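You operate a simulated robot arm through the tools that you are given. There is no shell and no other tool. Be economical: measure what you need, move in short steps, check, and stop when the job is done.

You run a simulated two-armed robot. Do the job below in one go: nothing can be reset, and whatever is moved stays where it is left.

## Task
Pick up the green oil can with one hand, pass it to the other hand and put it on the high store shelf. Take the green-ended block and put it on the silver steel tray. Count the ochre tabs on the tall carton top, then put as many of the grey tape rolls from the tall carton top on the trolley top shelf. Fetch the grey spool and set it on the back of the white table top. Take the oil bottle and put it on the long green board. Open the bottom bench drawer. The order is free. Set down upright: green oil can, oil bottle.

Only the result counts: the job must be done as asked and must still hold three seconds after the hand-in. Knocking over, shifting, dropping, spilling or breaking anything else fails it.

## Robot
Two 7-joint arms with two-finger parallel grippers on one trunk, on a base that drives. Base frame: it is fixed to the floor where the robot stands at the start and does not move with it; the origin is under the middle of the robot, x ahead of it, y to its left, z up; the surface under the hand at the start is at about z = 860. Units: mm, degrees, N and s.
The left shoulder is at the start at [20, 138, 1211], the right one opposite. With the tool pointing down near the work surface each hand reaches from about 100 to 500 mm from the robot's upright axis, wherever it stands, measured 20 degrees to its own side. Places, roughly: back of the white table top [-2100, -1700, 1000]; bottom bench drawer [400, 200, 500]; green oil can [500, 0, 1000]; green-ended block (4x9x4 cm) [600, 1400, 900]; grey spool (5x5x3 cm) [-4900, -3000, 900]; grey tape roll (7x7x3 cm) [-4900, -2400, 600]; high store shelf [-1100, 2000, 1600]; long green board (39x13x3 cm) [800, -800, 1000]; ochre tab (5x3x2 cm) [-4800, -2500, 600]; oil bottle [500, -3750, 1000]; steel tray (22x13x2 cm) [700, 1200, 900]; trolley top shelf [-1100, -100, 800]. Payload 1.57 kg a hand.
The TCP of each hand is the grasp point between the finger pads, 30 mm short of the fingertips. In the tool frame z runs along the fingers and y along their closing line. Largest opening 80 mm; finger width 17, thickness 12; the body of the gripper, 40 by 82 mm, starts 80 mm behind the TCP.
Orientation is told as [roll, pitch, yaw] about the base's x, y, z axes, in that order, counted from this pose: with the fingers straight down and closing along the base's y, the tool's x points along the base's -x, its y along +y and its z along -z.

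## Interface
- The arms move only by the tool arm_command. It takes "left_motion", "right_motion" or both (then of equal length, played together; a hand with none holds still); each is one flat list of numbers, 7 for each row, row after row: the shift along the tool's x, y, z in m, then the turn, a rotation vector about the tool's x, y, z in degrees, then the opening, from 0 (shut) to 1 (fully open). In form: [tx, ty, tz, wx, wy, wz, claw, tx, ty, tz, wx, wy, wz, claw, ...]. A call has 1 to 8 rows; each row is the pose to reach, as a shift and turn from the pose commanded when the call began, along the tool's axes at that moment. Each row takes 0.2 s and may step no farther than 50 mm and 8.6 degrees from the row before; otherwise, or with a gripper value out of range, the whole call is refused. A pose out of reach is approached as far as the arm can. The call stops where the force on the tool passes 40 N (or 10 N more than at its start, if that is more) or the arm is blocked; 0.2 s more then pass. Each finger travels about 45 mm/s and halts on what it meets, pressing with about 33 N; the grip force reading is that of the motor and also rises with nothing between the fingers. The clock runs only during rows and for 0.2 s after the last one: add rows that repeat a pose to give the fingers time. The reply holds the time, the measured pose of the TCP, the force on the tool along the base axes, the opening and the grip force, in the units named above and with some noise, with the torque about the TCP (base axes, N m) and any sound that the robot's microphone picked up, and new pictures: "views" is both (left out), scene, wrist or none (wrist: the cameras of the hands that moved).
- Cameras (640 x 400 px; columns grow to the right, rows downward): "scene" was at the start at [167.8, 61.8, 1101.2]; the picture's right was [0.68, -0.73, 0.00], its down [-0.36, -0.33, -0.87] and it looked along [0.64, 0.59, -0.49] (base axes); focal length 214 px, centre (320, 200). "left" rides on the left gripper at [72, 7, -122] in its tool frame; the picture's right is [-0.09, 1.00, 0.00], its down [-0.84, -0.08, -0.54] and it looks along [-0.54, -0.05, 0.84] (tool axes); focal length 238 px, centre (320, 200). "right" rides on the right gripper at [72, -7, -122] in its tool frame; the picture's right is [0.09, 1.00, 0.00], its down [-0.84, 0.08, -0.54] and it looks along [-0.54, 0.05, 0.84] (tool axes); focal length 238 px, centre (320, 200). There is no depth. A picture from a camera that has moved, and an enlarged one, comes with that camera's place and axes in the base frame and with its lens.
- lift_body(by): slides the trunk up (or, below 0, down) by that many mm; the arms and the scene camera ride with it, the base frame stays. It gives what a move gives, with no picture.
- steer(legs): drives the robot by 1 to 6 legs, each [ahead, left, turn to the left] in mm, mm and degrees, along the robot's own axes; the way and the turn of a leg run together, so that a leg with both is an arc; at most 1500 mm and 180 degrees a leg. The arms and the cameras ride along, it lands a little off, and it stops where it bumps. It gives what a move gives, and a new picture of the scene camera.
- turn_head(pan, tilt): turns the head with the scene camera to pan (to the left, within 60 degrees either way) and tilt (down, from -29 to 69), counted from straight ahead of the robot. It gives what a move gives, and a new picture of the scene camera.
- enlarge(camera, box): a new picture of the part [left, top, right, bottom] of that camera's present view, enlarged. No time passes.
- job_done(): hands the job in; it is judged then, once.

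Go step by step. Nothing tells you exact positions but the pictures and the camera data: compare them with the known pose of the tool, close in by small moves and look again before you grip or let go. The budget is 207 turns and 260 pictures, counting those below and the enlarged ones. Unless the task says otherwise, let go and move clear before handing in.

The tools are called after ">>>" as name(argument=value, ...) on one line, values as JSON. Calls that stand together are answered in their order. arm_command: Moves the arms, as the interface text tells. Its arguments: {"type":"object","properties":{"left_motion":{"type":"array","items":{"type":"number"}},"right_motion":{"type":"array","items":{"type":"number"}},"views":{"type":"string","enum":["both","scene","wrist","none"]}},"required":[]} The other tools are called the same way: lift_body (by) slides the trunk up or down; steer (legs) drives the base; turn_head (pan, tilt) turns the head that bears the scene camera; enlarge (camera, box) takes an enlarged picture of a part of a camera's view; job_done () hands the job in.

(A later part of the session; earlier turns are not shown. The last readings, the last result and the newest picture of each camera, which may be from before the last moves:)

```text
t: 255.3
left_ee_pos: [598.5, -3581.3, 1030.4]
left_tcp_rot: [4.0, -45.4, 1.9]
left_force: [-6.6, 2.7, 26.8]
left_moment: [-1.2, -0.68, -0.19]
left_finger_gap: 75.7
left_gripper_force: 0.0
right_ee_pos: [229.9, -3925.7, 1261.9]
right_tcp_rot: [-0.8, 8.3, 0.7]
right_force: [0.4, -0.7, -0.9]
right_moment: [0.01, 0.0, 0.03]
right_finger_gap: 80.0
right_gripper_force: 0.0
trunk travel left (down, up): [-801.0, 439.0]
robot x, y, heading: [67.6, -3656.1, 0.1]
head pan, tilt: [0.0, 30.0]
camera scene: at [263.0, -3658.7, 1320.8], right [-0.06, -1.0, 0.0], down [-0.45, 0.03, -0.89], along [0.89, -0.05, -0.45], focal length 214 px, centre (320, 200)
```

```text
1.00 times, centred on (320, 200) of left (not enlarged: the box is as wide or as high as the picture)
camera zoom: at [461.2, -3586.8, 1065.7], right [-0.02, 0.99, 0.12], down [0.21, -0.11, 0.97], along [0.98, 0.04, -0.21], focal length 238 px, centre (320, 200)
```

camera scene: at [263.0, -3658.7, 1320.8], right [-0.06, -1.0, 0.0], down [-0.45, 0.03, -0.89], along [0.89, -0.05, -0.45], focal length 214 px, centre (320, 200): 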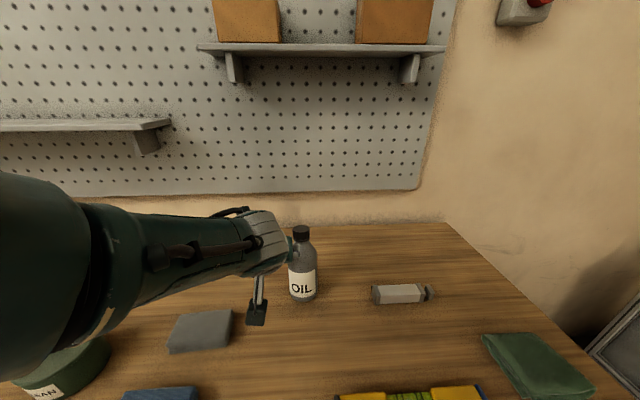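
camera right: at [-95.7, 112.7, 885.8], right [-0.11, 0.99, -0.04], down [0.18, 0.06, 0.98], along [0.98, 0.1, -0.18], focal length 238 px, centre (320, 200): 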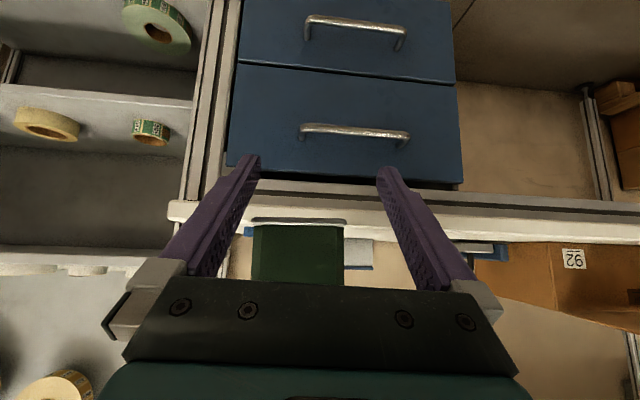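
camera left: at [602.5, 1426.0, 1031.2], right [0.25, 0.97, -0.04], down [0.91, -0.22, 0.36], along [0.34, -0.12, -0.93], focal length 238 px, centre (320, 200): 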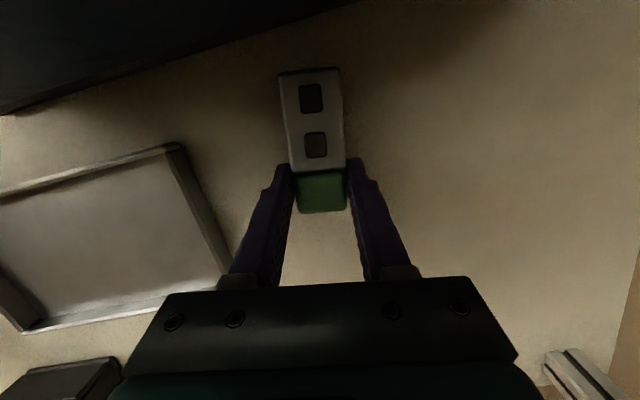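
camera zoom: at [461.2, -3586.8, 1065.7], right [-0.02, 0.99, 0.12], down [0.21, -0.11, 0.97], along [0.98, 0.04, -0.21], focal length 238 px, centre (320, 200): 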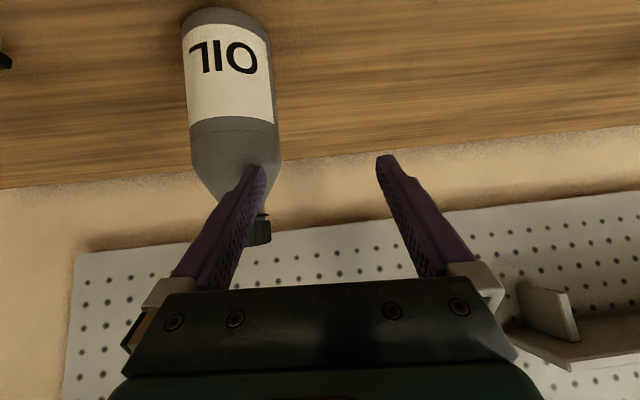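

The sideways move was blocked and a finger now presses the bottle; I back off at once.

>>> steer(legs=[[-70, 0, 0]])

>>> enlarge(camera="left", box=[0, 0, 640, 400])

```text
t: 256.4
left_ee_pos: [528.2, -3579.6, 1028.1]
left_tcp_rot: [4.2, -45.3, 1.9]
left_force: [-0.1, 0.0, -0.8]
left_moment: [-0.02, 0.01, -0.01]
left_finger_gap: 80.0
left_gripper_force: 0.2
right_ee_pos: [159.3, -3926.0, 1259.1]
right_tcp_rot: [-0.9, 8.5, 0.6]
right_force: [-0.6, -0.3, 0.6]
right_moment: [0.03, -0.01, 0.01]
right_finger_gap: 79.6
right_gripper_force: 0.0
trunk travel left (down, up): [-801.0, 439.0]
robot x, y, heading: [0.2, -3651.5, -0.2]
head pan, tilt: [0.0, 30.0]
camera scene: at [192.7, -3658.5, 1318.8], right [-0.05, -1.0, 0.0], down [-0.47, 0.02, -0.88], along [0.88, -0.05, -0.47], focal length 214 px, centre (320, 200)
```

scene: 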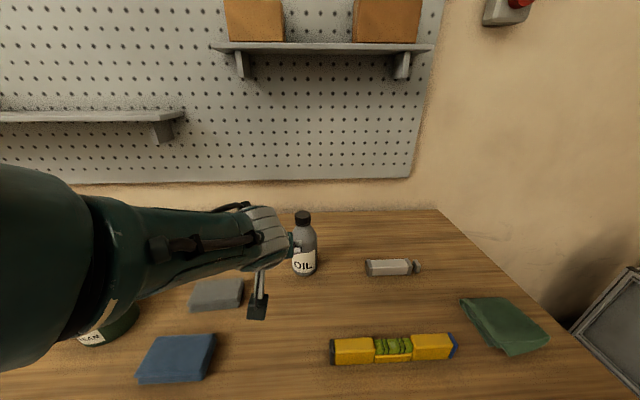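

```text
1.00 times, centred on (320, 200) of left (not enlarged: the box is as wide or as high as the picture)
camera zoom: at [391.4, -3586.2, 1064.5], right [-0.02, 0.99, 0.12], down [0.21, -0.11, 0.97], along [0.98, 0.04, -0.21], focal length 238 px, centre (320, 200)
```

zoom: 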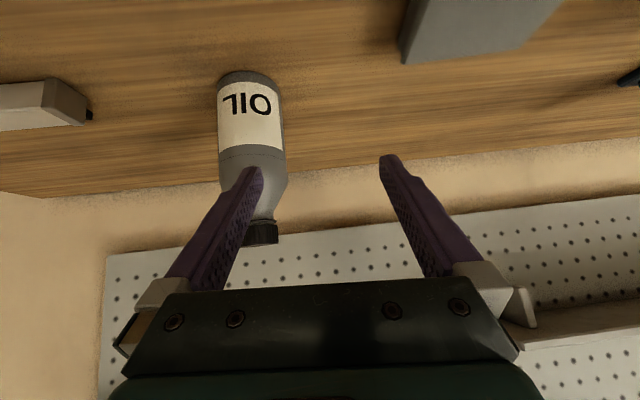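

Bottle still stands. My head is in the arm's way again; I turn it right and recheck the hand.

>>> turn_head(pan=-45, tilt=30)

>>> arm_command(left_motion=[0, -0.02, 0, 2, 0, 1, 1, 0, -0.03, 0, 4, 0, 1.5, 1], views="wrist")

```text
t: 257.5
left_ee_pos: [527.4, -3580.6, 1028.6]
left_tcp_rot: [4.2, -45.3, 1.8]
left_force: [0.0, -0.3, 1.5]
left_moment: [0.02, -0.03, 0.01]
left_finger_gap: 79.9
left_gripper_force: 0.1
right_ee_pos: [158.8, -3926.8, 1261.2]
right_tcp_rot: [-0.9, 8.4, 0.5]
right_force: [0.0, 0.0, 0.3]
right_moment: [0.02, -0.02, -0.02]
right_finger_gap: 79.9
right_gripper_force: 0.1
trunk travel left (down, up): [-801.0, 439.0]
robot x, y, heading: [3.8, -3654.3, -0.2]
head pan, tilt: [-45.0, 30.0]
camera scene: at [165.4, -3717.8, 1315.5], right [-0.71, -0.7, 0.0], down [-0.35, 0.35, -0.87], along [0.61, -0.61, -0.5], focal length 214 px, centre (320, 200)
```

scene: 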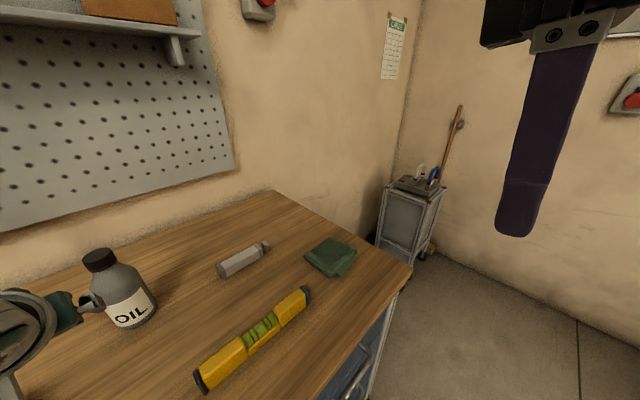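

```text
t: 258.1
left_ee_pos: [526.1, -3597.2, 1027.4]
left_tcp_rot: [1.7, -45.3, -0.3]
left_force: [0.6, -0.1, 0.3]
left_moment: [0.01, 0.05, -0.04]
left_finger_gap: 80.1
left_gripper_force: 0.0
left hand out of reach, approached as far as the arm can: row 1, 2
right_ee_pos: [159.8, -3926.7, 1260.0]
right_tcp_rot: [-1.0, 8.4, 0.6]
right_force: [-0.3, -0.6, -0.1]
right_moment: [-0.01, -0.02, -0.01]
right_finger_gap: 80.0
right_gripper_force: 0.1
trunk travel left (down, up): [-801.0, 439.0]
robot x, y, heading: [-1.7, -3650.5, -0.2]
head pan, tilt: [-45.0, 30.0]
camera left: at [390.3, -3593.0, 1063.3], right [0.05, 0.99, 0.09], down [0.21, -0.09, 0.97], along [0.98, -0.03, -0.21], focal length 238 px, centre (320, 200)
```

left: 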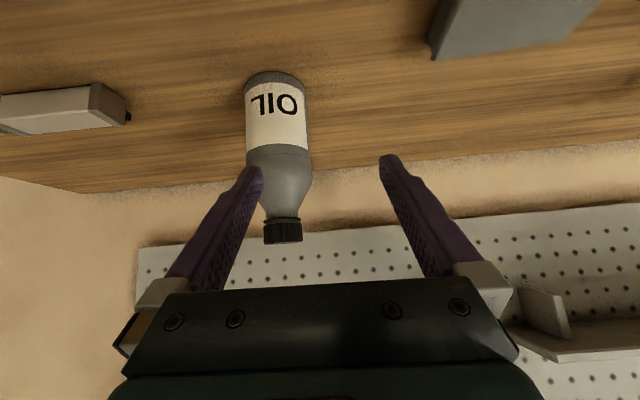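

>>> steer(legs=[[0, -43, 0]])

>>> lift_body(by=14)

>>> enlarge(camera="left", box=[0, 0, 640, 400])

```text
t: 259.0
left_ee_pos: [527.8, -3639.7, 1027.0]
left_tcp_rot: [1.9, -45.3, -0.4]
left_force: [-0.7, -0.1, 0.3]
left_moment: [0.02, 0.0, 0.01]
left_finger_gap: 80.1
left_gripper_force: 0.0
right_ee_pos: [158.5, -3969.9, 1259.3]
right_tcp_rot: [-1.0, 8.5, 0.6]
right_force: [0.0, -0.2, -0.2]
right_moment: [-0.01, 0.0, 0.0]
right_finger_gap: 79.9
right_gripper_force: 0.0
trunk travel left (down, up): [-801.0, 439.0]
robot x, y, heading: [0.5, -3696.5, -0.4]
head pan, tilt: [-45.0, 30.0]
camera scene: at [165.2, -3760.4, 1315.5], right [-0.71, -0.7, 0.0], down [-0.35, 0.35, -0.87], along [0.61, -0.61, -0.5], focal length 214 px, centre (320, 200)
```

scene: 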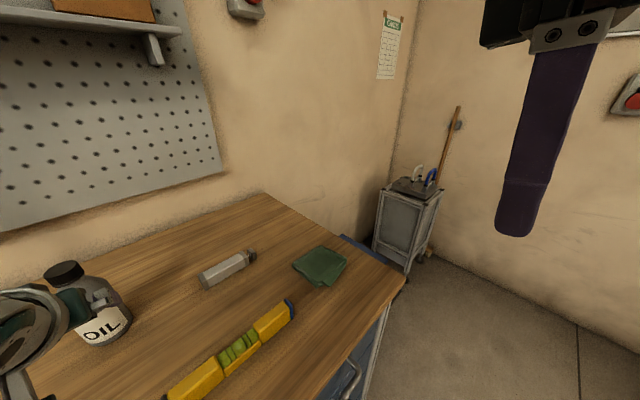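

```text
t: 259.6
left_ee_pos: [527.0, -3639.7, 1042.2]
left_tcp_rot: [1.7, -45.2, -0.3]
left_force: [0.1, 0.2, 0.1]
left_moment: [0.01, -0.01, 0.01]
left_finger_gap: 80.1
left_gripper_force: 0.1
right_ee_pos: [158.5, -3969.6, 1274.1]
right_tcp_rot: [-0.9, 8.5, 0.6]
right_force: [-0.3, 0.6, 1.0]
right_moment: [0.01, -0.02, 0.03]
right_finger_gap: 79.9
right_gripper_force: 0.2
trunk travel left (down, up): [-815.0, 425.0]
robot x, y, heading: [1.2, -3695.1, -0.1]
head pan, tilt: [-45.0, 30.0]
```

```text
1.00 times, centred on (320, 200) of left (not enlarged: the box is as wide or as high as the picture)
camera zoom: at [390.2, -3635.6, 1077.3], right [0.05, 1.0, 0.09], down [0.21, -0.09, 0.97], along [0.98, -0.03, -0.21], focal length 238 px, centre (320, 200)
```

zoom: 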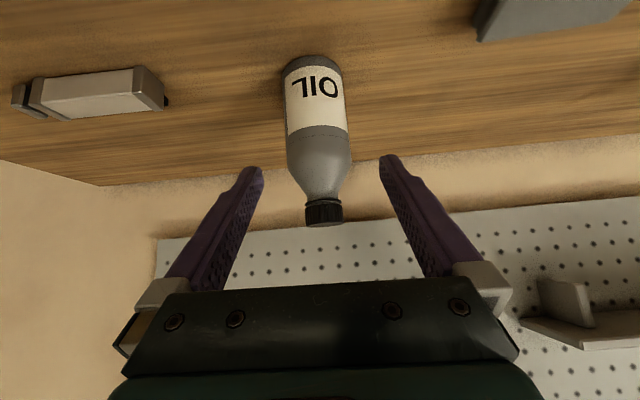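

Aligned with the cap. I drive forward 65 and look again.

>>> steer(legs=[[65, 0, 0]])

>>> enlarge(camera="left", box=[0, 0, 640, 400])

```text
t: 260.6
left_ee_pos: [591.6, -3641.5, 1041.6]
left_tcp_rot: [1.7, -45.2, -0.4]
left_force: [-0.8, 0.4, -0.6]
left_moment: [0.0, -0.01, 0.0]
left_finger_gap: 80.0
left_gripper_force: 0.1
right_ee_pos: [223.2, -3969.6, 1273.6]
right_tcp_rot: [-0.8, 8.5, 0.3]
right_force: [-0.2, 0.1, 0.5]
right_moment: [-0.02, 0.0, 0.03]
right_finger_gap: 80.0
right_gripper_force: 0.0
trunk travel left (down, up): [-815.0, 425.0]
robot x, y, heading: [64.0, -3694.2, -0.3]
head pan, tilt: [-45.0, 30.0]
camera scene: at [229.8, -3761.2, 1329.5], right [-0.71, -0.7, 0.0], down [-0.35, 0.36, -0.87], along [0.61, -0.62, -0.5], focal length 214 px, centre (320, 200)
```

scene: 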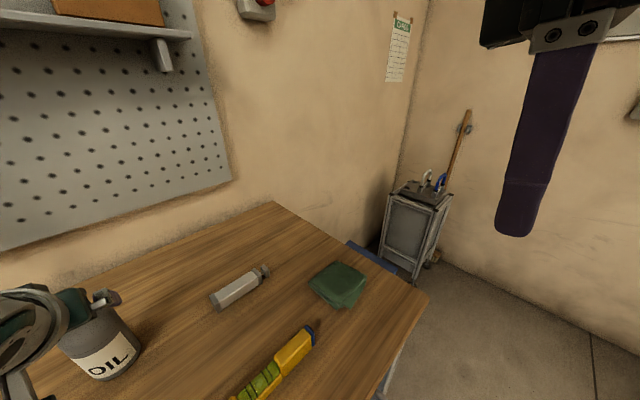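

```text
1.00 times, centred on (320, 200) of left (not enlarged: the box is as wide or as high as the picture)
camera zoom: at [455.0, -3636.9, 1077.2], right [0.05, 0.99, 0.09], down [0.21, -0.09, 0.97], along [0.98, -0.03, -0.21], focal length 238 px, centre (320, 200)
```

zoom: 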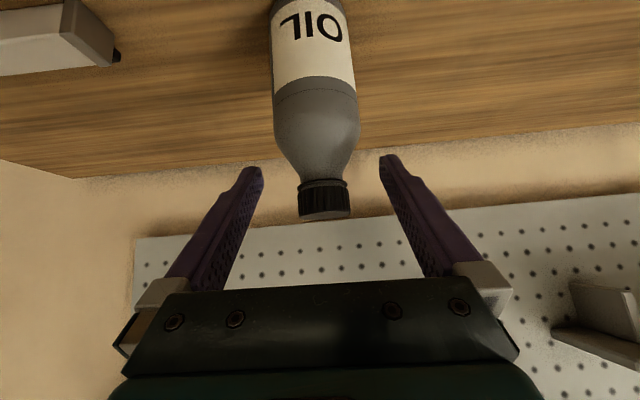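

>>> steer(legs=[[34, 2, 0]])

>>> enlarge(camera="left", box=[0, 0, 640, 400])

```text
t: 261.4
left_ee_pos: [626.7, -3640.3, 1041.6]
left_tcp_rot: [1.7, -45.3, -0.4]
left_force: [0.6, 0.1, 0.9]
left_moment: [0.0, 0.0, 0.0]
left_finger_gap: 79.9
left_gripper_force: 0.2
right_ee_pos: [256.1, -3968.0, 1274.3]
right_tcp_rot: [-0.9, 8.5, 0.4]
right_force: [-0.3, 0.0, 0.1]
right_moment: [0.05, 0.0, 0.02]
right_finger_gap: 80.0
right_gripper_force: 0.1
trunk travel left (down, up): [-815.0, 425.0]
robot x, y, heading: [97.0, -3696.9, -0.4]
head pan, tilt: [-45.0, 30.0]
camera scene: at [264.0, -3759.6, 1329.5], right [-0.71, -0.7, 0.0], down [-0.35, 0.36, -0.87], along [0.61, -0.62, -0.5], focal length 214 px, centre (320, 200)
```

scene: 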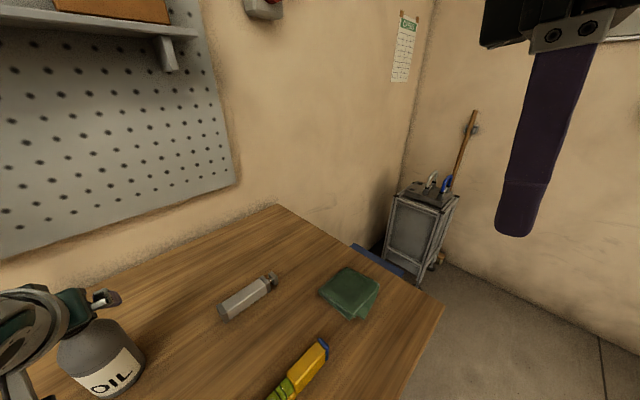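

```text
1.00 times, centred on (320, 200) of left (not enlarged: the box is as wide or as high as the picture)
camera zoom: at [489.3, -3635.4, 1077.1], right [0.05, 0.99, 0.09], down [0.21, -0.1, 0.97], along [0.98, -0.03, -0.21], focal length 238 px, centre (320, 200)
```

zoom: 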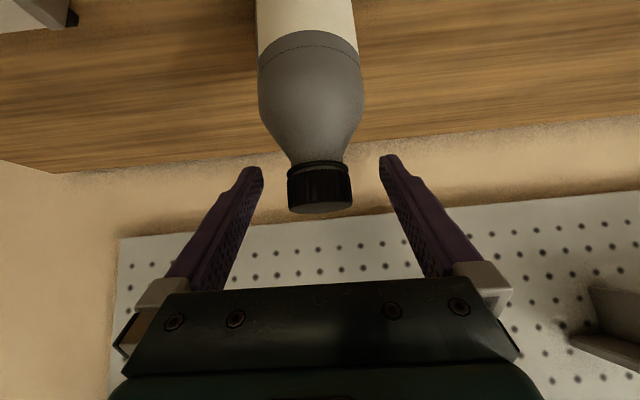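

>>> steer(legs=[[12, 0, 0]])

>>> arm_command(left_motion=[0, 0, 0, 0, 0, 0, 0.6, 0, 0, 0, 0, 0, 0, 0.3, 0, 0, 0, 0, 0, 0, 0.3, 0, 0, 0, 0, 0, 0, 0.2, 0, 0, 0, 0, 0, 0, 0.2], views="wrist")

```text
t: 262.2
left_ee_pos: [638.4, -3639.7, 1040.3]
left_tcp_rot: [1.8, -45.2, -0.5]
left_force: [-0.1, -0.3, 0.5]
left_moment: [0.0, -0.01, -0.02]
left_finger_gap: 79.8
left_gripper_force: 0.0
right_ee_pos: [268.5, -3968.1, 1274.9]
right_tcp_rot: [-0.8, 8.5, 0.4]
right_force: [0.1, 0.2, -0.2]
right_moment: [0.01, -0.03, -0.03]
right_finger_gap: 80.1
right_gripper_force: 0.0
trunk travel left (down, up): [-815.0, 425.0]
robot x, y, heading: [116.5, -3693.2, -0.2]
head pan, tilt: [-45.0, 30.0]
camera scene: at [276.1, -3759.7, 1329.5], right [-0.71, -0.7, 0.0], down [-0.35, 0.36, -0.87], along [0.61, -0.62, -0.5], focal length 214 px, centre (320, 200)
```

scene: 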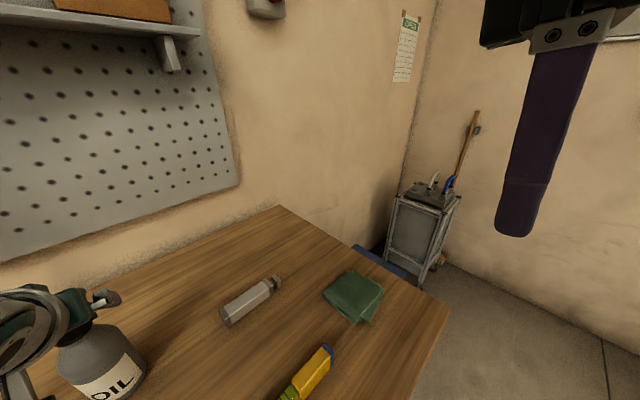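

```text
t: 263.4
left_ee_pos: [638.4, -3640.6, 1040.6]
left_tcp_rot: [1.7, -45.1, -0.5]
left_force: [0.0, 0.4, -0.2]
left_moment: [-0.02, -0.01, -0.02]
left_finger_gap: 37.3
left_gripper_force: 33.2
right_ee_pos: [267.4, -3969.6, 1274.2]
right_tcp_rot: [-1.0, 8.6, 0.5]
right_force: [-0.5, 0.3, -0.2]
right_moment: [0.01, 0.03, 0.01]
right_finger_gap: 79.7
right_gripper_force: 0.0
trunk travel left (down, up): [-815.0, 425.0]
robot x, y, heading: [111.6, -3694.2, -0.4]
head pan, tilt: [-45.0, 30.0]
camera left: at [501.4, -3635.3, 1077.1], right [0.05, 0.99, 0.09], down [0.21, -0.1, 0.97], along [0.98, -0.03, -0.21], focal length 238 px, centre (320, 200)
```

left: 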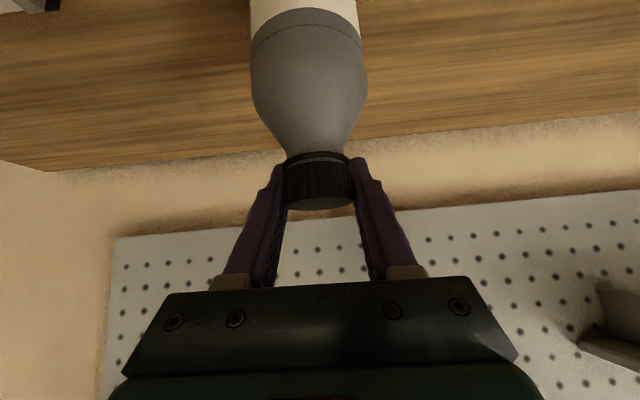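

Cap gripped (37 mm). I lift with the trunk and check.

>>> lift_body(by=30)

>>> lift_body(by=120)

>>> enlarge(camera="left", box=[0, 0, 640, 400])

```text
t: 264.1
left_ee_pos: [636.5, -3640.8, 1071.0]
left_tcp_rot: [1.7, -45.3, -0.4]
left_force: [-0.6, -0.9, -3.1]
left_moment: [0.0, -0.02, -0.02]
left_finger_gap: 37.3
left_gripper_force: 33.6
right_ee_pos: [269.3, -3968.2, 1303.9]
right_tcp_rot: [-0.9, 8.5, 0.4]
right_force: [0.4, -0.2, 0.3]
right_moment: [0.0, -0.03, 0.03]
right_finger_gap: 80.0
right_gripper_force: 0.1
trunk travel left (down, up): [-845.0, 395.0]
robot x, y, heading: [114.4, -3693.1, -0.5]
head pan, tilt: [-45.0, 30.0]
```

```text
t: 265.6
left_ee_pos: [636.3, -3640.5, 1190.6]
left_tcp_rot: [1.7, -45.3, -0.5]
left_force: [0.0, -0.2, -3.7]
left_moment: [0.03, -0.05, 0.01]
left_finger_gap: 36.9
left_gripper_force: 33.2
right_ee_pos: [268.2, -3967.0, 1424.6]
right_tcp_rot: [-0.9, 8.5, 0.3]
right_force: [-0.2, 0.1, 0.2]
right_moment: [0.0, 0.01, -0.01]
right_finger_gap: 79.8
right_gripper_force: 0.2
trunk travel left (down, up): [-965.0, 275.0]
robot x, y, heading: [109.5, -3691.2, -0.4]
head pan, tilt: [-45.0, 30.0]
```

```text
1.00 times, centred on (320, 200) of left (not enlarged: the box is as wide or as high as the picture)
camera zoom: at [501.1, -3635.5, 1226.8], right [0.05, 0.99, 0.09], down [0.21, -0.1, 0.97], along [0.98, -0.03, -0.21], focal length 238 px, centre (320, 200)
```

zoom: 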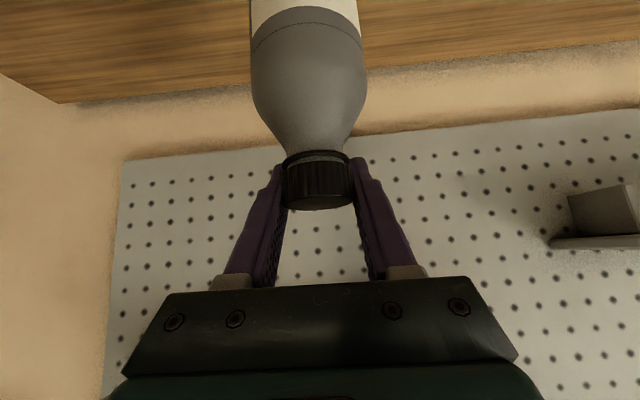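

Held well. I back off and move sideways along the aisle to the long green board near y=−800.

>>> steer(legs=[[-540, 0, 0], [0, 1450, 0], [0, 1450, 0]])

>>> turn_head(pan=-10, tilt=20)

```text
t: 282.1
left_ee_pos: [131.5, -775.0, 1190.7]
left_tcp_rot: [1.7, -45.1, 0.5]
left_force: [-0.2, 0.0, -3.4]
left_moment: [0.01, -0.03, 0.0]
left_finger_gap: 36.7
left_gripper_force: 32.7
right_ee_pos: [-232.1, -1108.5, 1424.2]
right_tcp_rot: [-0.9, 8.5, 1.3]
right_force: [-0.4, 0.4, 0.0]
right_moment: [-0.05, 0.05, 0.01]
right_finger_gap: 80.1
right_gripper_force: 0.1
trunk travel left (down, up): [-965.0, 275.0]
robot x, y, heading: [-395.8, -837.8, 0.4]
head pan, tilt: [-45.0, 30.0]
camera scene: at [-228.5, -899.7, 1479.4], right [-0.7, -0.71, 0.0], down [-0.36, 0.35, -0.87], along [0.62, -0.61, -0.5], focal length 214 px, centre (320, 200)
```

scene: 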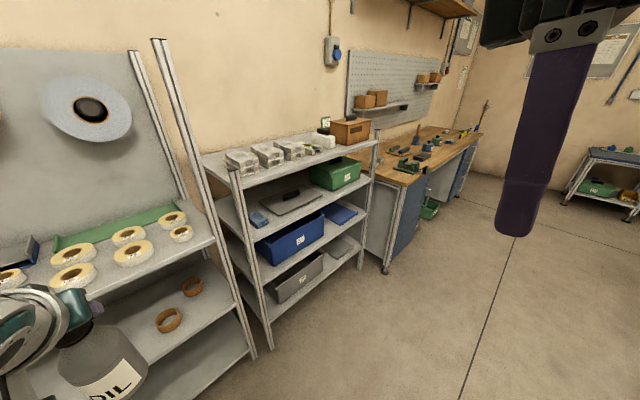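

```text
t: 283.2
left_ee_pos: [131.4, -774.6, 1189.6]
left_tcp_rot: [1.7, -45.2, 0.5]
left_force: [0.7, 0.0, -3.5]
left_moment: [-0.01, -0.05, 0.04]
left_finger_gap: 36.5
left_gripper_force: 33.3
right_ee_pos: [-232.6, -1108.5, 1424.1]
right_tcp_rot: [-0.9, 8.5, 1.3]
right_force: [0.3, -0.4, 0.0]
right_moment: [0.02, 0.01, 0.01]
right_finger_gap: 80.2
right_gripper_force: 0.1
trunk travel left (down, up): [-965.0, 275.0]
robot x, y, heading: [-394.3, -837.6, 0.4]
head pan, tilt: [-10.0, 20.0]
camera scene: at [-201.2, -851.8, 1495.5], right [-0.17, -0.99, 0.0], down [-0.34, 0.06, -0.94], along [0.93, -0.16, -0.34], focal length 214 px, centre (320, 200)
```

scene: 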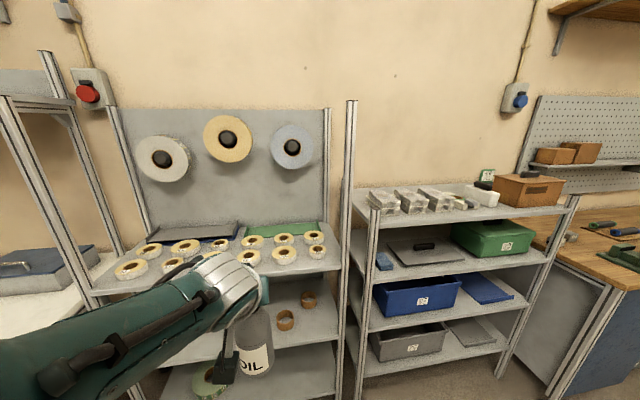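

>>> enlarge(camera="scene", box=[100, 180, 360, 300])

```text
2.46 times, centred on (230, 240) of scene
camera zoom: at [-201.2, -851.8, 1495.5], right [-0.17, -0.99, 0.0], down [-0.34, 0.06, -0.94], along [0.93, -0.16, -0.34], focal length 528 px, centre (542, 102)
```

zoom: 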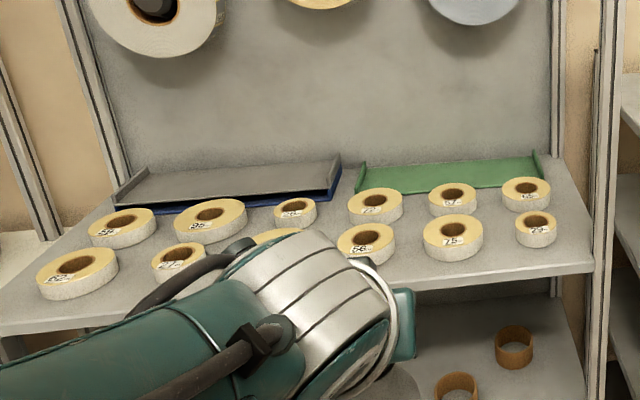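

>>> lift_body(by=80)

>>> steer(legs=[[320, -50, 0]])

>>> turn_head(pan=-45, tilt=30)

>>> enlarge(camera="left", box=[0, 0, 640, 400])

```text
t: 284.3
left_ee_pos: [131.8, -774.1, 1271.0]
left_tcp_rot: [1.7, -45.1, 0.5]
left_force: [0.0, -0.3, -3.1]
left_moment: [0.0, -0.05, -0.01]
left_finger_gap: 36.5
left_gripper_force: 33.2
right_ee_pos: [-231.6, -1108.1, 1504.3]
right_tcp_rot: [-0.9, 8.5, 1.3]
right_force: [0.2, 0.2, 0.2]
right_moment: [-0.01, 0.0, 0.0]
right_finger_gap: 79.9
right_gripper_force: 0.1
trunk travel left (down, up): [-1045.0, 195.0]
robot x, y, heading: [-394.4, -839.0, 0.7]
head pan, tilt: [-10.0, 20.0]
```

```text
t: 286.5
left_ee_pos: [452.5, -817.8, 1270.6]
left_tcp_rot: [1.7, -45.0, 0.9]
left_force: [-0.1, 0.3, -2.7]
left_moment: [-0.03, -0.03, -0.01]
left_finger_gap: 36.3
left_gripper_force: 33.0
right_ee_pos: [91.0, -1153.6, 1504.0]
right_tcp_rot: [-0.9, 8.5, 1.6]
right_force: [0.6, -0.5, -1.1]
right_moment: [0.02, -0.02, -0.02]
right_finger_gap: 79.8
right_gripper_force: 0.0
trunk travel left (down, up): [-1045.0, 195.0]
robot x, y, heading: [-73.4, -887.8, 1.2]
head pan, tilt: [-10.0, 20.0]
camera scene: at [120.6, -895.8, 1575.5], right [-0.16, -0.99, 0.0], down [-0.34, 0.05, -0.94], along [0.93, -0.15, -0.34], focal length 214 px, centre (320, 200)
```

scene: 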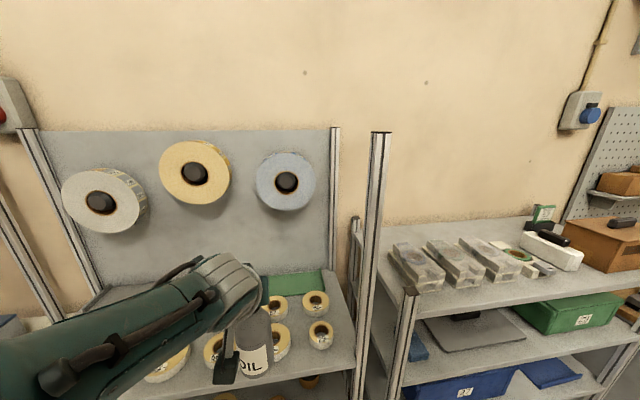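

```text
t: 287.5
left_ee_pos: [452.6, -815.2, 1270.5]
left_tcp_rot: [1.8, -45.1, 0.9]
left_force: [0.1, -0.2, -3.9]
left_moment: [0.04, 0.0, 0.0]
left_finger_gap: 36.3
left_gripper_force: 33.0
right_ee_pos: [90.4, -1152.9, 1503.1]
right_tcp_rot: [-0.9, 8.5, 1.7]
right_force: [0.0, 0.3, 0.4]
right_moment: [-0.04, -0.02, -0.02]
right_finger_gap: 80.2
right_gripper_force: 0.0
trunk travel left (down, up): [-1045.0, 195.0]
robot x, y, heading: [-71.9, -883.4, 0.9]
head pan, tilt: [-45.0, 30.0]
camera scene: at [93.7, -943.9, 1559.4], right [-0.69, -0.72, 0.0], down [-0.36, 0.35, -0.87], along [0.62, -0.6, -0.5], focal length 214 px, centre (320, 200)
```

scene: 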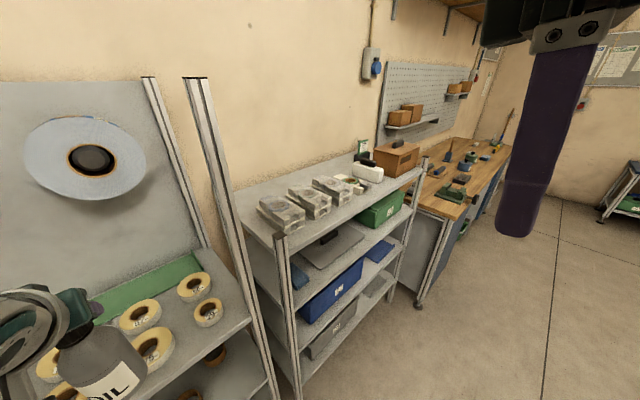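

```text
1.00 times, centred on (320, 200) of left (not enlarged: the box is as wide or as high as the picture)
camera zoom: at [315.6, -814.4, 1306.7], right [0.03, 1.0, 0.09], down [0.21, -0.09, 0.97], along [0.98, -0.01, -0.21], focal length 238 px, centre (320, 200)
```

zoom: 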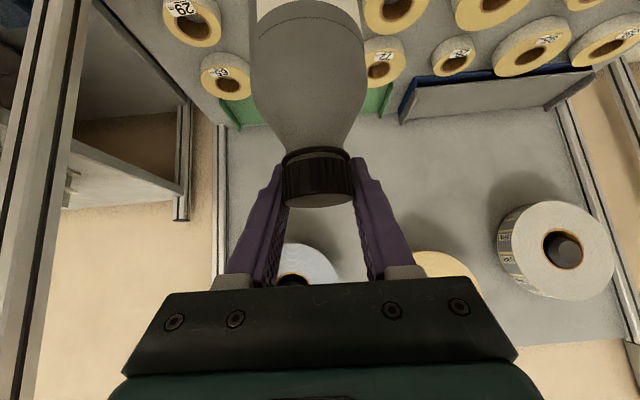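

>>> enlarge(camera="left", box=[180, 40, 420, 150])

>>> turn_head(pan=-15, tilt=35)

>>> enlarge(camera="scene", box=[200, 150, 400, 300])

```text
2.67 times, centred on (300, 95) of left
camera zoom: at [315.6, -814.4, 1306.7], right [0.03, 1.0, 0.09], down [0.21, -0.09, 0.97], along [0.98, -0.01, -0.21], focal length 636 px, centre (373, 480)
```

zoom: 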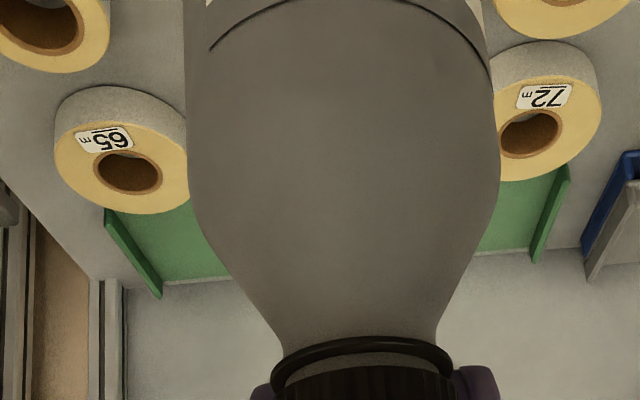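

```text
t: 288.4
left_ee_pos: [452.4, -815.3, 1270.9]
left_tcp_rot: [1.6, -45.0, 0.9]
left_force: [0.8, 0.6, -3.4]
left_moment: [-0.02, -0.06, 0.02]
left_finger_gap: 36.4
left_gripper_force: 33.2
right_ee_pos: [91.2, -1153.5, 1505.2]
right_tcp_rot: [-0.9, 8.5, 1.7]
right_force: [0.0, -0.4, 0.4]
right_moment: [-0.01, -0.04, -0.01]
right_finger_gap: 80.1
right_gripper_force: 0.0
trunk travel left (down, up): [-1045.0, 195.0]
robot x, y, heading: [-71.3, -882.7, 0.7]
head pan, tilt: [-15.0, 35.0]
camera scene: at [114.0, -902.6, 1551.6], right [-0.24, -0.97, 0.0], down [-0.56, 0.14, -0.82], along [0.79, -0.2, -0.57], focal length 214 px, centre (320, 200)
```

scene: 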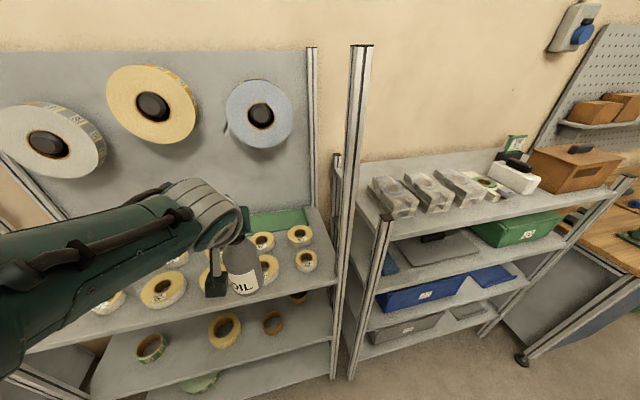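

```text
2.67 times, centred on (300, 225) of scene
camera zoom: at [114.0, -902.6, 1551.6], right [-0.24, -0.97, 0.0], down [-0.56, 0.14, -0.82], along [0.79, -0.2, -0.57], focal length 572 px, centre (373, 133)
```

zoom: 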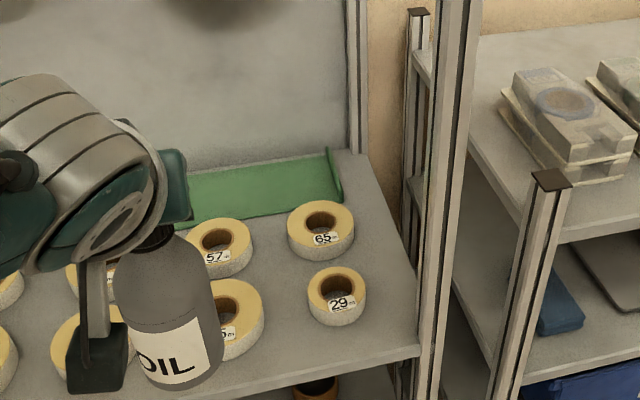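

I get the board at x 778–908, y −1021…−631, surface z≈958. Before going in I move the right hand outward to stay clear of the rack post.

>>> arm_command(right_motion=[0, -0.04, 0, 0, 0, 0, 1, 0, -0.08, 0, 0, 0, 0, 1, 0, -0.11, 0, 0, 0, 0, 1], views="none")

>>> turn_head(pan=-35, tilt=40)

```text
t: 289.2
left_ee_pos: [452.1, -816.3, 1270.2]
left_tcp_rot: [1.7, -45.1, 1.0]
left_force: [-0.6, -0.2, -3.2]
left_moment: [0.01, -0.07, 0.0]
left_finger_gap: 36.6
left_gripper_force: 32.7
right_ee_pos: [91.1, -1257.1, 1494.0]
right_tcp_rot: [0.3, 10.4, 3.1]
right_force: [0.0, 0.1, 0.0]
right_moment: [-0.01, 0.03, 0.01]
right_finger_gap: 80.2
right_gripper_force: 0.2
trunk travel left (down, up): [-1045.0, 195.0]
robot x, y, heading: [-74.3, -885.5, 0.9]
head pan, tilt: [-15.0, 35.0]
```

```text
t: 290.1
left_ee_pos: [452.8, -816.5, 1270.5]
left_tcp_rot: [1.6, -45.2, 0.9]
left_force: [-0.4, 0.6, -4.7]
left_moment: [0.03, -0.07, 0.02]
left_finger_gap: 36.5
left_gripper_force: 33.1
right_ee_pos: [89.9, -1258.2, 1495.4]
right_tcp_rot: [0.3, 10.5, 2.4]
right_force: [0.0, 0.0, 0.5]
right_moment: [-0.01, 0.02, 0.0]
right_finger_gap: 80.0
right_gripper_force: 0.0
trunk travel left (down, up): [-1045.0, 195.0]
robot x, y, heading: [-72.9, -882.4, 1.0]
head pan, tilt: [-35.0, 40.0]
camera scene: at [99.1, -928.7, 1544.1], right [-0.56, -0.83, 0.0], down [-0.53, 0.36, -0.77], along [0.63, -0.43, -0.64], focal length 214 px, centre (320, 200)
```

scene: 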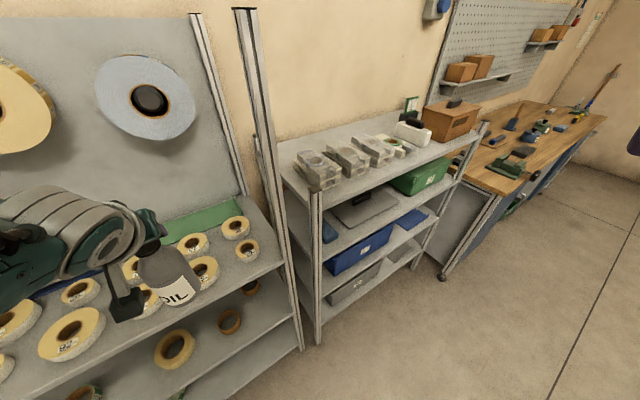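

>>> steer(legs=[[230, 25, -0.7]])

>>> enlarge(camera="left", box=[0, 0, 640, 400])

```text
t: 291.8
left_ee_pos: [679.1, -794.6, 1270.4]
left_tcp_rot: [1.7, -45.1, 0.3]
left_force: [-0.9, -0.3, -3.5]
left_moment: [0.01, -0.05, -0.04]
left_finger_gap: 36.2
left_gripper_force: 32.7
right_ee_pos: [310.1, -1234.3, 1497.3]
right_tcp_rot: [0.2, 10.4, 1.3]
right_force: [0.9, 0.2, 0.3]
right_moment: [0.02, -0.01, 0.0]
right_finger_gap: 80.0
right_gripper_force: 0.1
trunk travel left (down, up): [-1045.0, 195.0]
robot x, y, heading: [152.9, -852.3, 0.1]
head pan, tilt: [-35.0, 40.0]
camera scene: at [324.5, -903.0, 1544.1], right [-0.57, -0.82, 0.0], down [-0.53, 0.37, -0.77], along [0.63, -0.44, -0.64], focal length 214 px, centre (320, 200)
```

scene: 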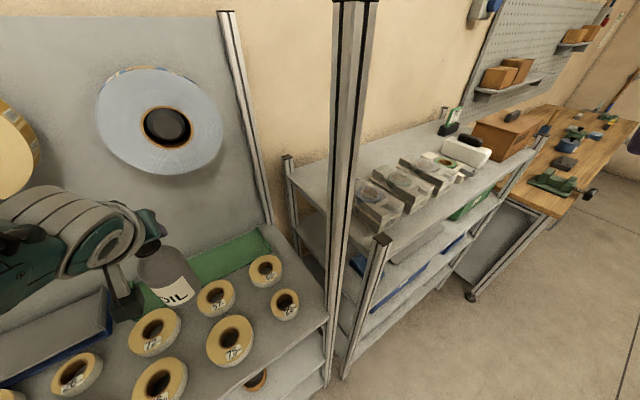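

```text
1.00 times, centred on (320, 200) of left (not enlarged: the box is as wide or as high as the picture)
camera zoom: at [542.3, -791.5, 1306.5], right [0.04, 1.0, 0.09], down [0.21, -0.09, 0.97], along [0.98, -0.02, -0.21], focal length 238 px, centre (320, 200)
```

zoom: 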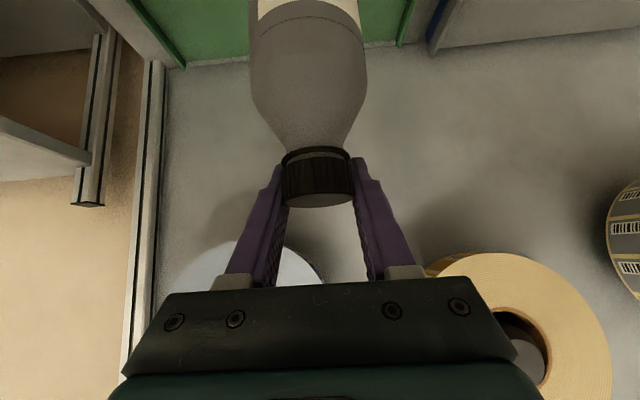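

Matches: board far edge x≈908. I lower 70 and drive 155 further in.

>>> lift_body(by=-70)

>>> steer(legs=[[155, 0, 0]])

>>> enlarge(camera="left", box=[0, 0, 640, 400])

```text
t: 292.9
left_ee_pos: [679.1, -795.8, 1199.4]
left_tcp_rot: [1.7, -45.0, 0.2]
left_force: [0.2, 0.4, -3.7]
left_moment: [-0.05, -0.05, 0.0]
left_finger_gap: 36.4
left_gripper_force: 32.9
right_ee_pos: [310.9, -1233.3, 1425.2]
right_tcp_rot: [0.2, 10.7, 1.3]
right_force: [-0.2, 0.3, -0.2]
right_moment: [0.01, 0.02, -0.02]
right_finger_gap: 79.9
right_gripper_force: 0.1
trunk travel left (down, up): [-975.0, 265.0]
robot x, y, heading: [152.1, -858.1, 0.1]
head pan, tilt: [-35.0, 40.0]
```

```text
t: 294.3
left_ee_pos: [831.4, -797.1, 1200.2]
left_tcp_rot: [1.7, -45.1, 0.0]
left_force: [0.1, 0.0, -3.5]
left_moment: [-0.03, -0.06, 0.02]
left_finger_gap: 36.3
left_gripper_force: 33.1
right_ee_pos: [461.8, -1234.9, 1426.6]
right_tcp_rot: [0.3, 10.9, 0.9]
right_force: [-0.1, 0.1, -0.1]
right_moment: [0.03, 0.0, -0.01]
right_finger_gap: 79.8
right_gripper_force: 0.1
trunk travel left (down, up): [-975.0, 265.0]
robot x, y, heading: [305.7, -855.1, -0.1]
head pan, tilt: [-35.0, 40.0]
camera scene: at [476.6, -903.3, 1474.1], right [-0.57, -0.82, 0.0], down [-0.53, 0.37, -0.77], along [0.63, -0.44, -0.64], focal length 214 px, centre (320, 200)
```

scene: 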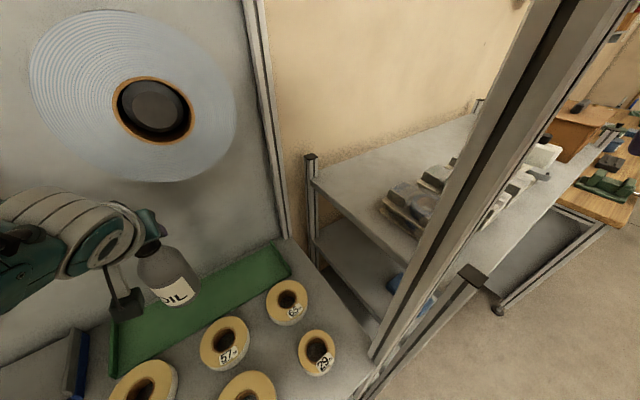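

```text
1.00 times, centred on (320, 200) of left (not enlarged: the box is as wide or as high as the picture)
camera zoom: at [694.6, -792.4, 1236.4], right [0.04, 1.0, 0.09], down [0.21, -0.09, 0.97], along [0.98, -0.02, -0.21], focal length 238 px, centre (320, 200)
```

zoom: 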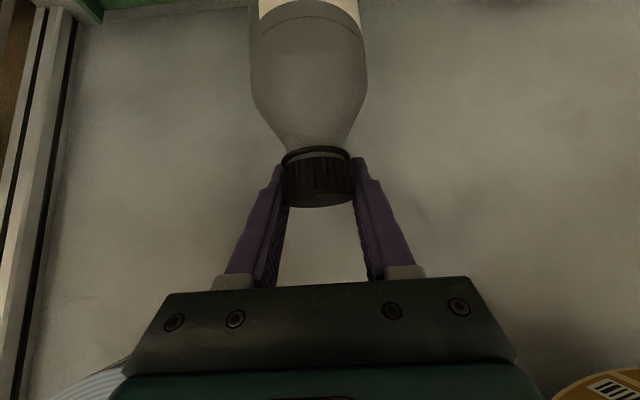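

>>> steer(legs=[[9, 0, 0]])

>>> lift_body(by=-55)

>>> enlarge(camera="scene", box=[60, 200, 320, 400])

```text
t: 295.0
left_ee_pos: [839.6, -796.0, 1199.4]
left_tcp_rot: [1.8, -45.0, -0.1]
left_force: [1.0, 0.9, -3.6]
left_moment: [0.02, -0.05, -0.03]
left_finger_gap: 36.2
left_gripper_force: 33.4
right_ee_pos: [468.7, -1232.9, 1426.0]
right_tcp_rot: [0.3, 10.9, 1.0]
right_force: [-0.2, 0.2, 0.2]
right_moment: [0.03, 0.04, -0.01]
right_finger_gap: 80.0
right_gripper_force: 0.0
trunk travel left (down, up): [-975.0, 265.0]
robot x, y, heading: [313.6, -855.0, 0.0]
head pan, tilt: [-35.0, 40.0]
camera scene: at [485.7, -903.3, 1474.1], right [-0.57, -0.82, 0.0], down [-0.53, 0.37, -0.77], along [0.63, -0.44, -0.64], focal length 214 px, centre (320, 200)
```

scene: 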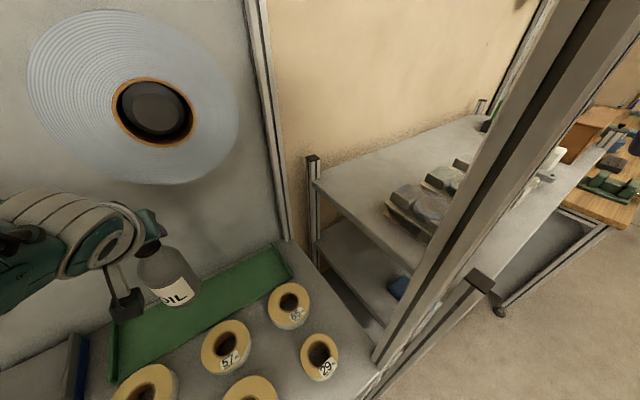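

```text
t: 296.0
left_ee_pos: [839.8, -796.5, 1145.1]
left_tcp_rot: [1.8, -45.1, 0.0]
left_force: [-0.3, -0.4, -3.3]
left_moment: [0.02, -0.06, 0.03]
left_finger_gap: 36.4
left_gripper_force: 33.1
right_ee_pos: [469.4, -1233.2, 1369.5]
right_tcp_rot: [0.4, 10.9, 1.0]
right_force: [-0.8, 0.3, -1.0]
right_moment: [-0.04, -0.03, -0.03]
right_finger_gap: 79.9
right_gripper_force: 0.2
trunk travel left (down, up): [-920.0, 320.0]
robot x, y, heading: [315.4, -858.9, 0.1]
head pan, tilt: [-35.0, 40.0]
```

```text
2.00 times, centred on (190, 300) of scene
camera zoom: at [485.7, -903.3, 1419.1], right [-0.57, -0.82, 0.0], down [-0.53, 0.37, -0.77], along [0.63, -0.44, -0.64], focal length 429 px, centre (580, 0)
```

zoom: 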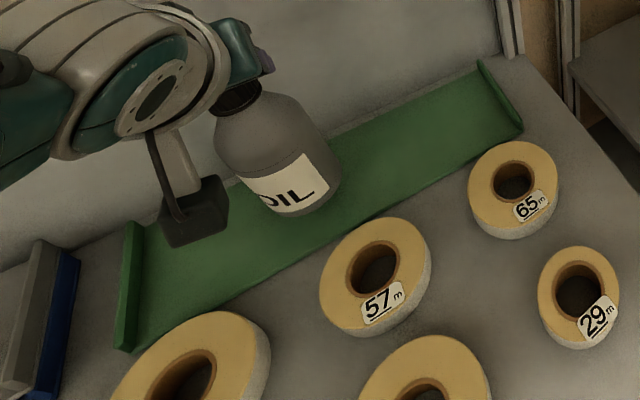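

Well centred over the board. I lower in small steps.

>>> lift_body(by=-11)

>>> lift_body(by=-4)

>>> lift_body(by=-3)

```text
t: 296.6
left_ee_pos: [839.1, -796.1, 1133.0]
left_tcp_rot: [1.8, -45.0, 0.0]
left_force: [0.1, -0.9, -3.5]
left_moment: [-0.02, -0.01, 0.04]
left_finger_gap: 36.2
left_gripper_force: 32.3
right_ee_pos: [469.7, -1234.9, 1359.0]
right_tcp_rot: [0.3, 10.9, 1.1]
right_force: [-0.8, 0.0, 0.0]
right_moment: [0.0, 0.0, 0.0]
right_finger_gap: 79.8
right_gripper_force: 0.1
trunk travel left (down, up): [-909.0, 331.0]
robot x, y, heading: [314.6, -853.5, 0.1]
head pan, tilt: [-35.0, 40.0]
```

```text
t: 297.1
left_ee_pos: [840.1, -795.9, 1129.5]
left_tcp_rot: [1.9, -45.1, 0.0]
left_force: [-0.4, 0.7, -3.7]
left_moment: [-0.02, -0.02, 0.01]
left_finger_gap: 36.1
left_gripper_force: 32.8
right_ee_pos: [469.9, -1234.1, 1355.3]
right_tcp_rot: [0.3, 10.9, 1.0]
right_force: [-0.3, -0.1, -0.9]
right_moment: [0.02, 0.01, 0.0]
right_finger_gap: 79.8
right_gripper_force: 0.1
trunk travel left (down, up): [-905.0, 335.0]
robot x, y, heading: [310.9, -850.8, -0.3]
head pan, tilt: [-35.0, 40.0]
```

```text
t: 297.6
left_ee_pos: [840.0, -795.5, 1126.0]
left_tcp_rot: [1.7, -44.9, 0.0]
left_force: [0.0, 0.1, -4.2]
left_moment: [0.0, -0.07, -0.02]
left_finger_gap: 36.5
left_gripper_force: 33.1
right_ee_pos: [469.7, -1234.1, 1351.7]
right_tcp_rot: [0.4, 10.8, 1.0]
right_force: [-0.4, 0.2, -0.4]
right_moment: [0.02, 0.04, -0.02]
right_finger_gap: 79.9
right_gripper_force: 0.1
trunk travel left (down, up): [-902.0, 338.0]
robot x, y, heading: [314.8, -854.3, -0.1]
head pan, tilt: [-35.0, 40.0]
```

>>> lift_body(by=-4)

>>> lift_body(by=-4)

>>> enlarge(camera="scene", box=[60, 200, 320, 400])

```text
t: 298.1
left_ee_pos: [839.0, -795.9, 1121.5]
left_tcp_rot: [1.7, -45.0, 0.0]
left_force: [-0.4, 0.6, -3.2]
left_moment: [0.01, -0.03, 0.01]
left_finger_gap: 36.3
left_gripper_force: 33.0
right_ee_pos: [469.7, -1233.9, 1348.6]
right_tcp_rot: [0.3, 10.9, 1.0]
right_force: [-0.7, -0.3, -0.6]
right_moment: [0.01, 0.03, -0.01]
right_finger_gap: 80.1
right_gripper_force: 0.1
trunk travel left (down, up): [-898.0, 342.0]
robot x, y, heading: [316.3, -852.2, -0.0]
head pan, tilt: [-35.0, 40.0]
```

```text
t: 298.7
left_ee_pos: [840.6, -795.3, 1119.8]
left_tcp_rot: [1.8, -45.1, -0.1]
left_force: [-1.1, 0.5, -1.7]
left_moment: [0.01, 0.02, 0.02]
left_finger_gap: 36.3
left_gripper_force: 32.6
right_ee_pos: [470.4, -1234.7, 1344.7]
right_tcp_rot: [0.3, 10.9, 1.0]
right_force: [0.4, 0.5, -0.8]
right_moment: [-0.01, 0.02, -0.01]
right_finger_gap: 80.1
right_gripper_force: 0.0
trunk travel left (down, up): [-894.0, 346.0]
robot x, y, heading: [315.2, -854.1, 0.1]
head pan, tilt: [-35.0, 40.0]
```

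```text
2.00 times, centred on (190, 300) of scene
camera zoom: at [485.7, -903.2, 1393.1], right [-0.57, -0.82, 0.0], down [-0.53, 0.37, -0.77], along [0.63, -0.44, -0.64], focal length 429 px, centre (580, 0)
```

zoom: 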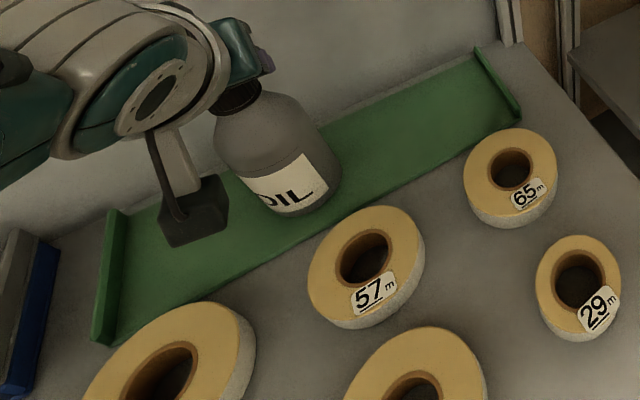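

>>> lift_body(by=-3)

```text
t: 299.2
left_ee_pos: [841.6, -796.5, 1118.4]
left_tcp_rot: [1.7, -45.3, -0.1]
left_force: [-3.9, 1.8, 12.0]
left_moment: [-0.08, 0.41, -0.04]
left_finger_gap: 36.3
left_gripper_force: 33.4
right_ee_pos: [470.9, -1233.5, 1341.1]
right_tcp_rot: [0.3, 10.8, 1.1]
right_force: [0.6, -1.0, -0.2]
right_moment: [-0.02, 0.0, 0.01]
right_finger_gap: 80.0
right_gripper_force: 0.0
trunk travel left (down, up): [-891.0, 349.0]
robot x, y, heading: [315.3, -853.4, 0.0]
head pan, tilt: [-35.0, 40.0]
```

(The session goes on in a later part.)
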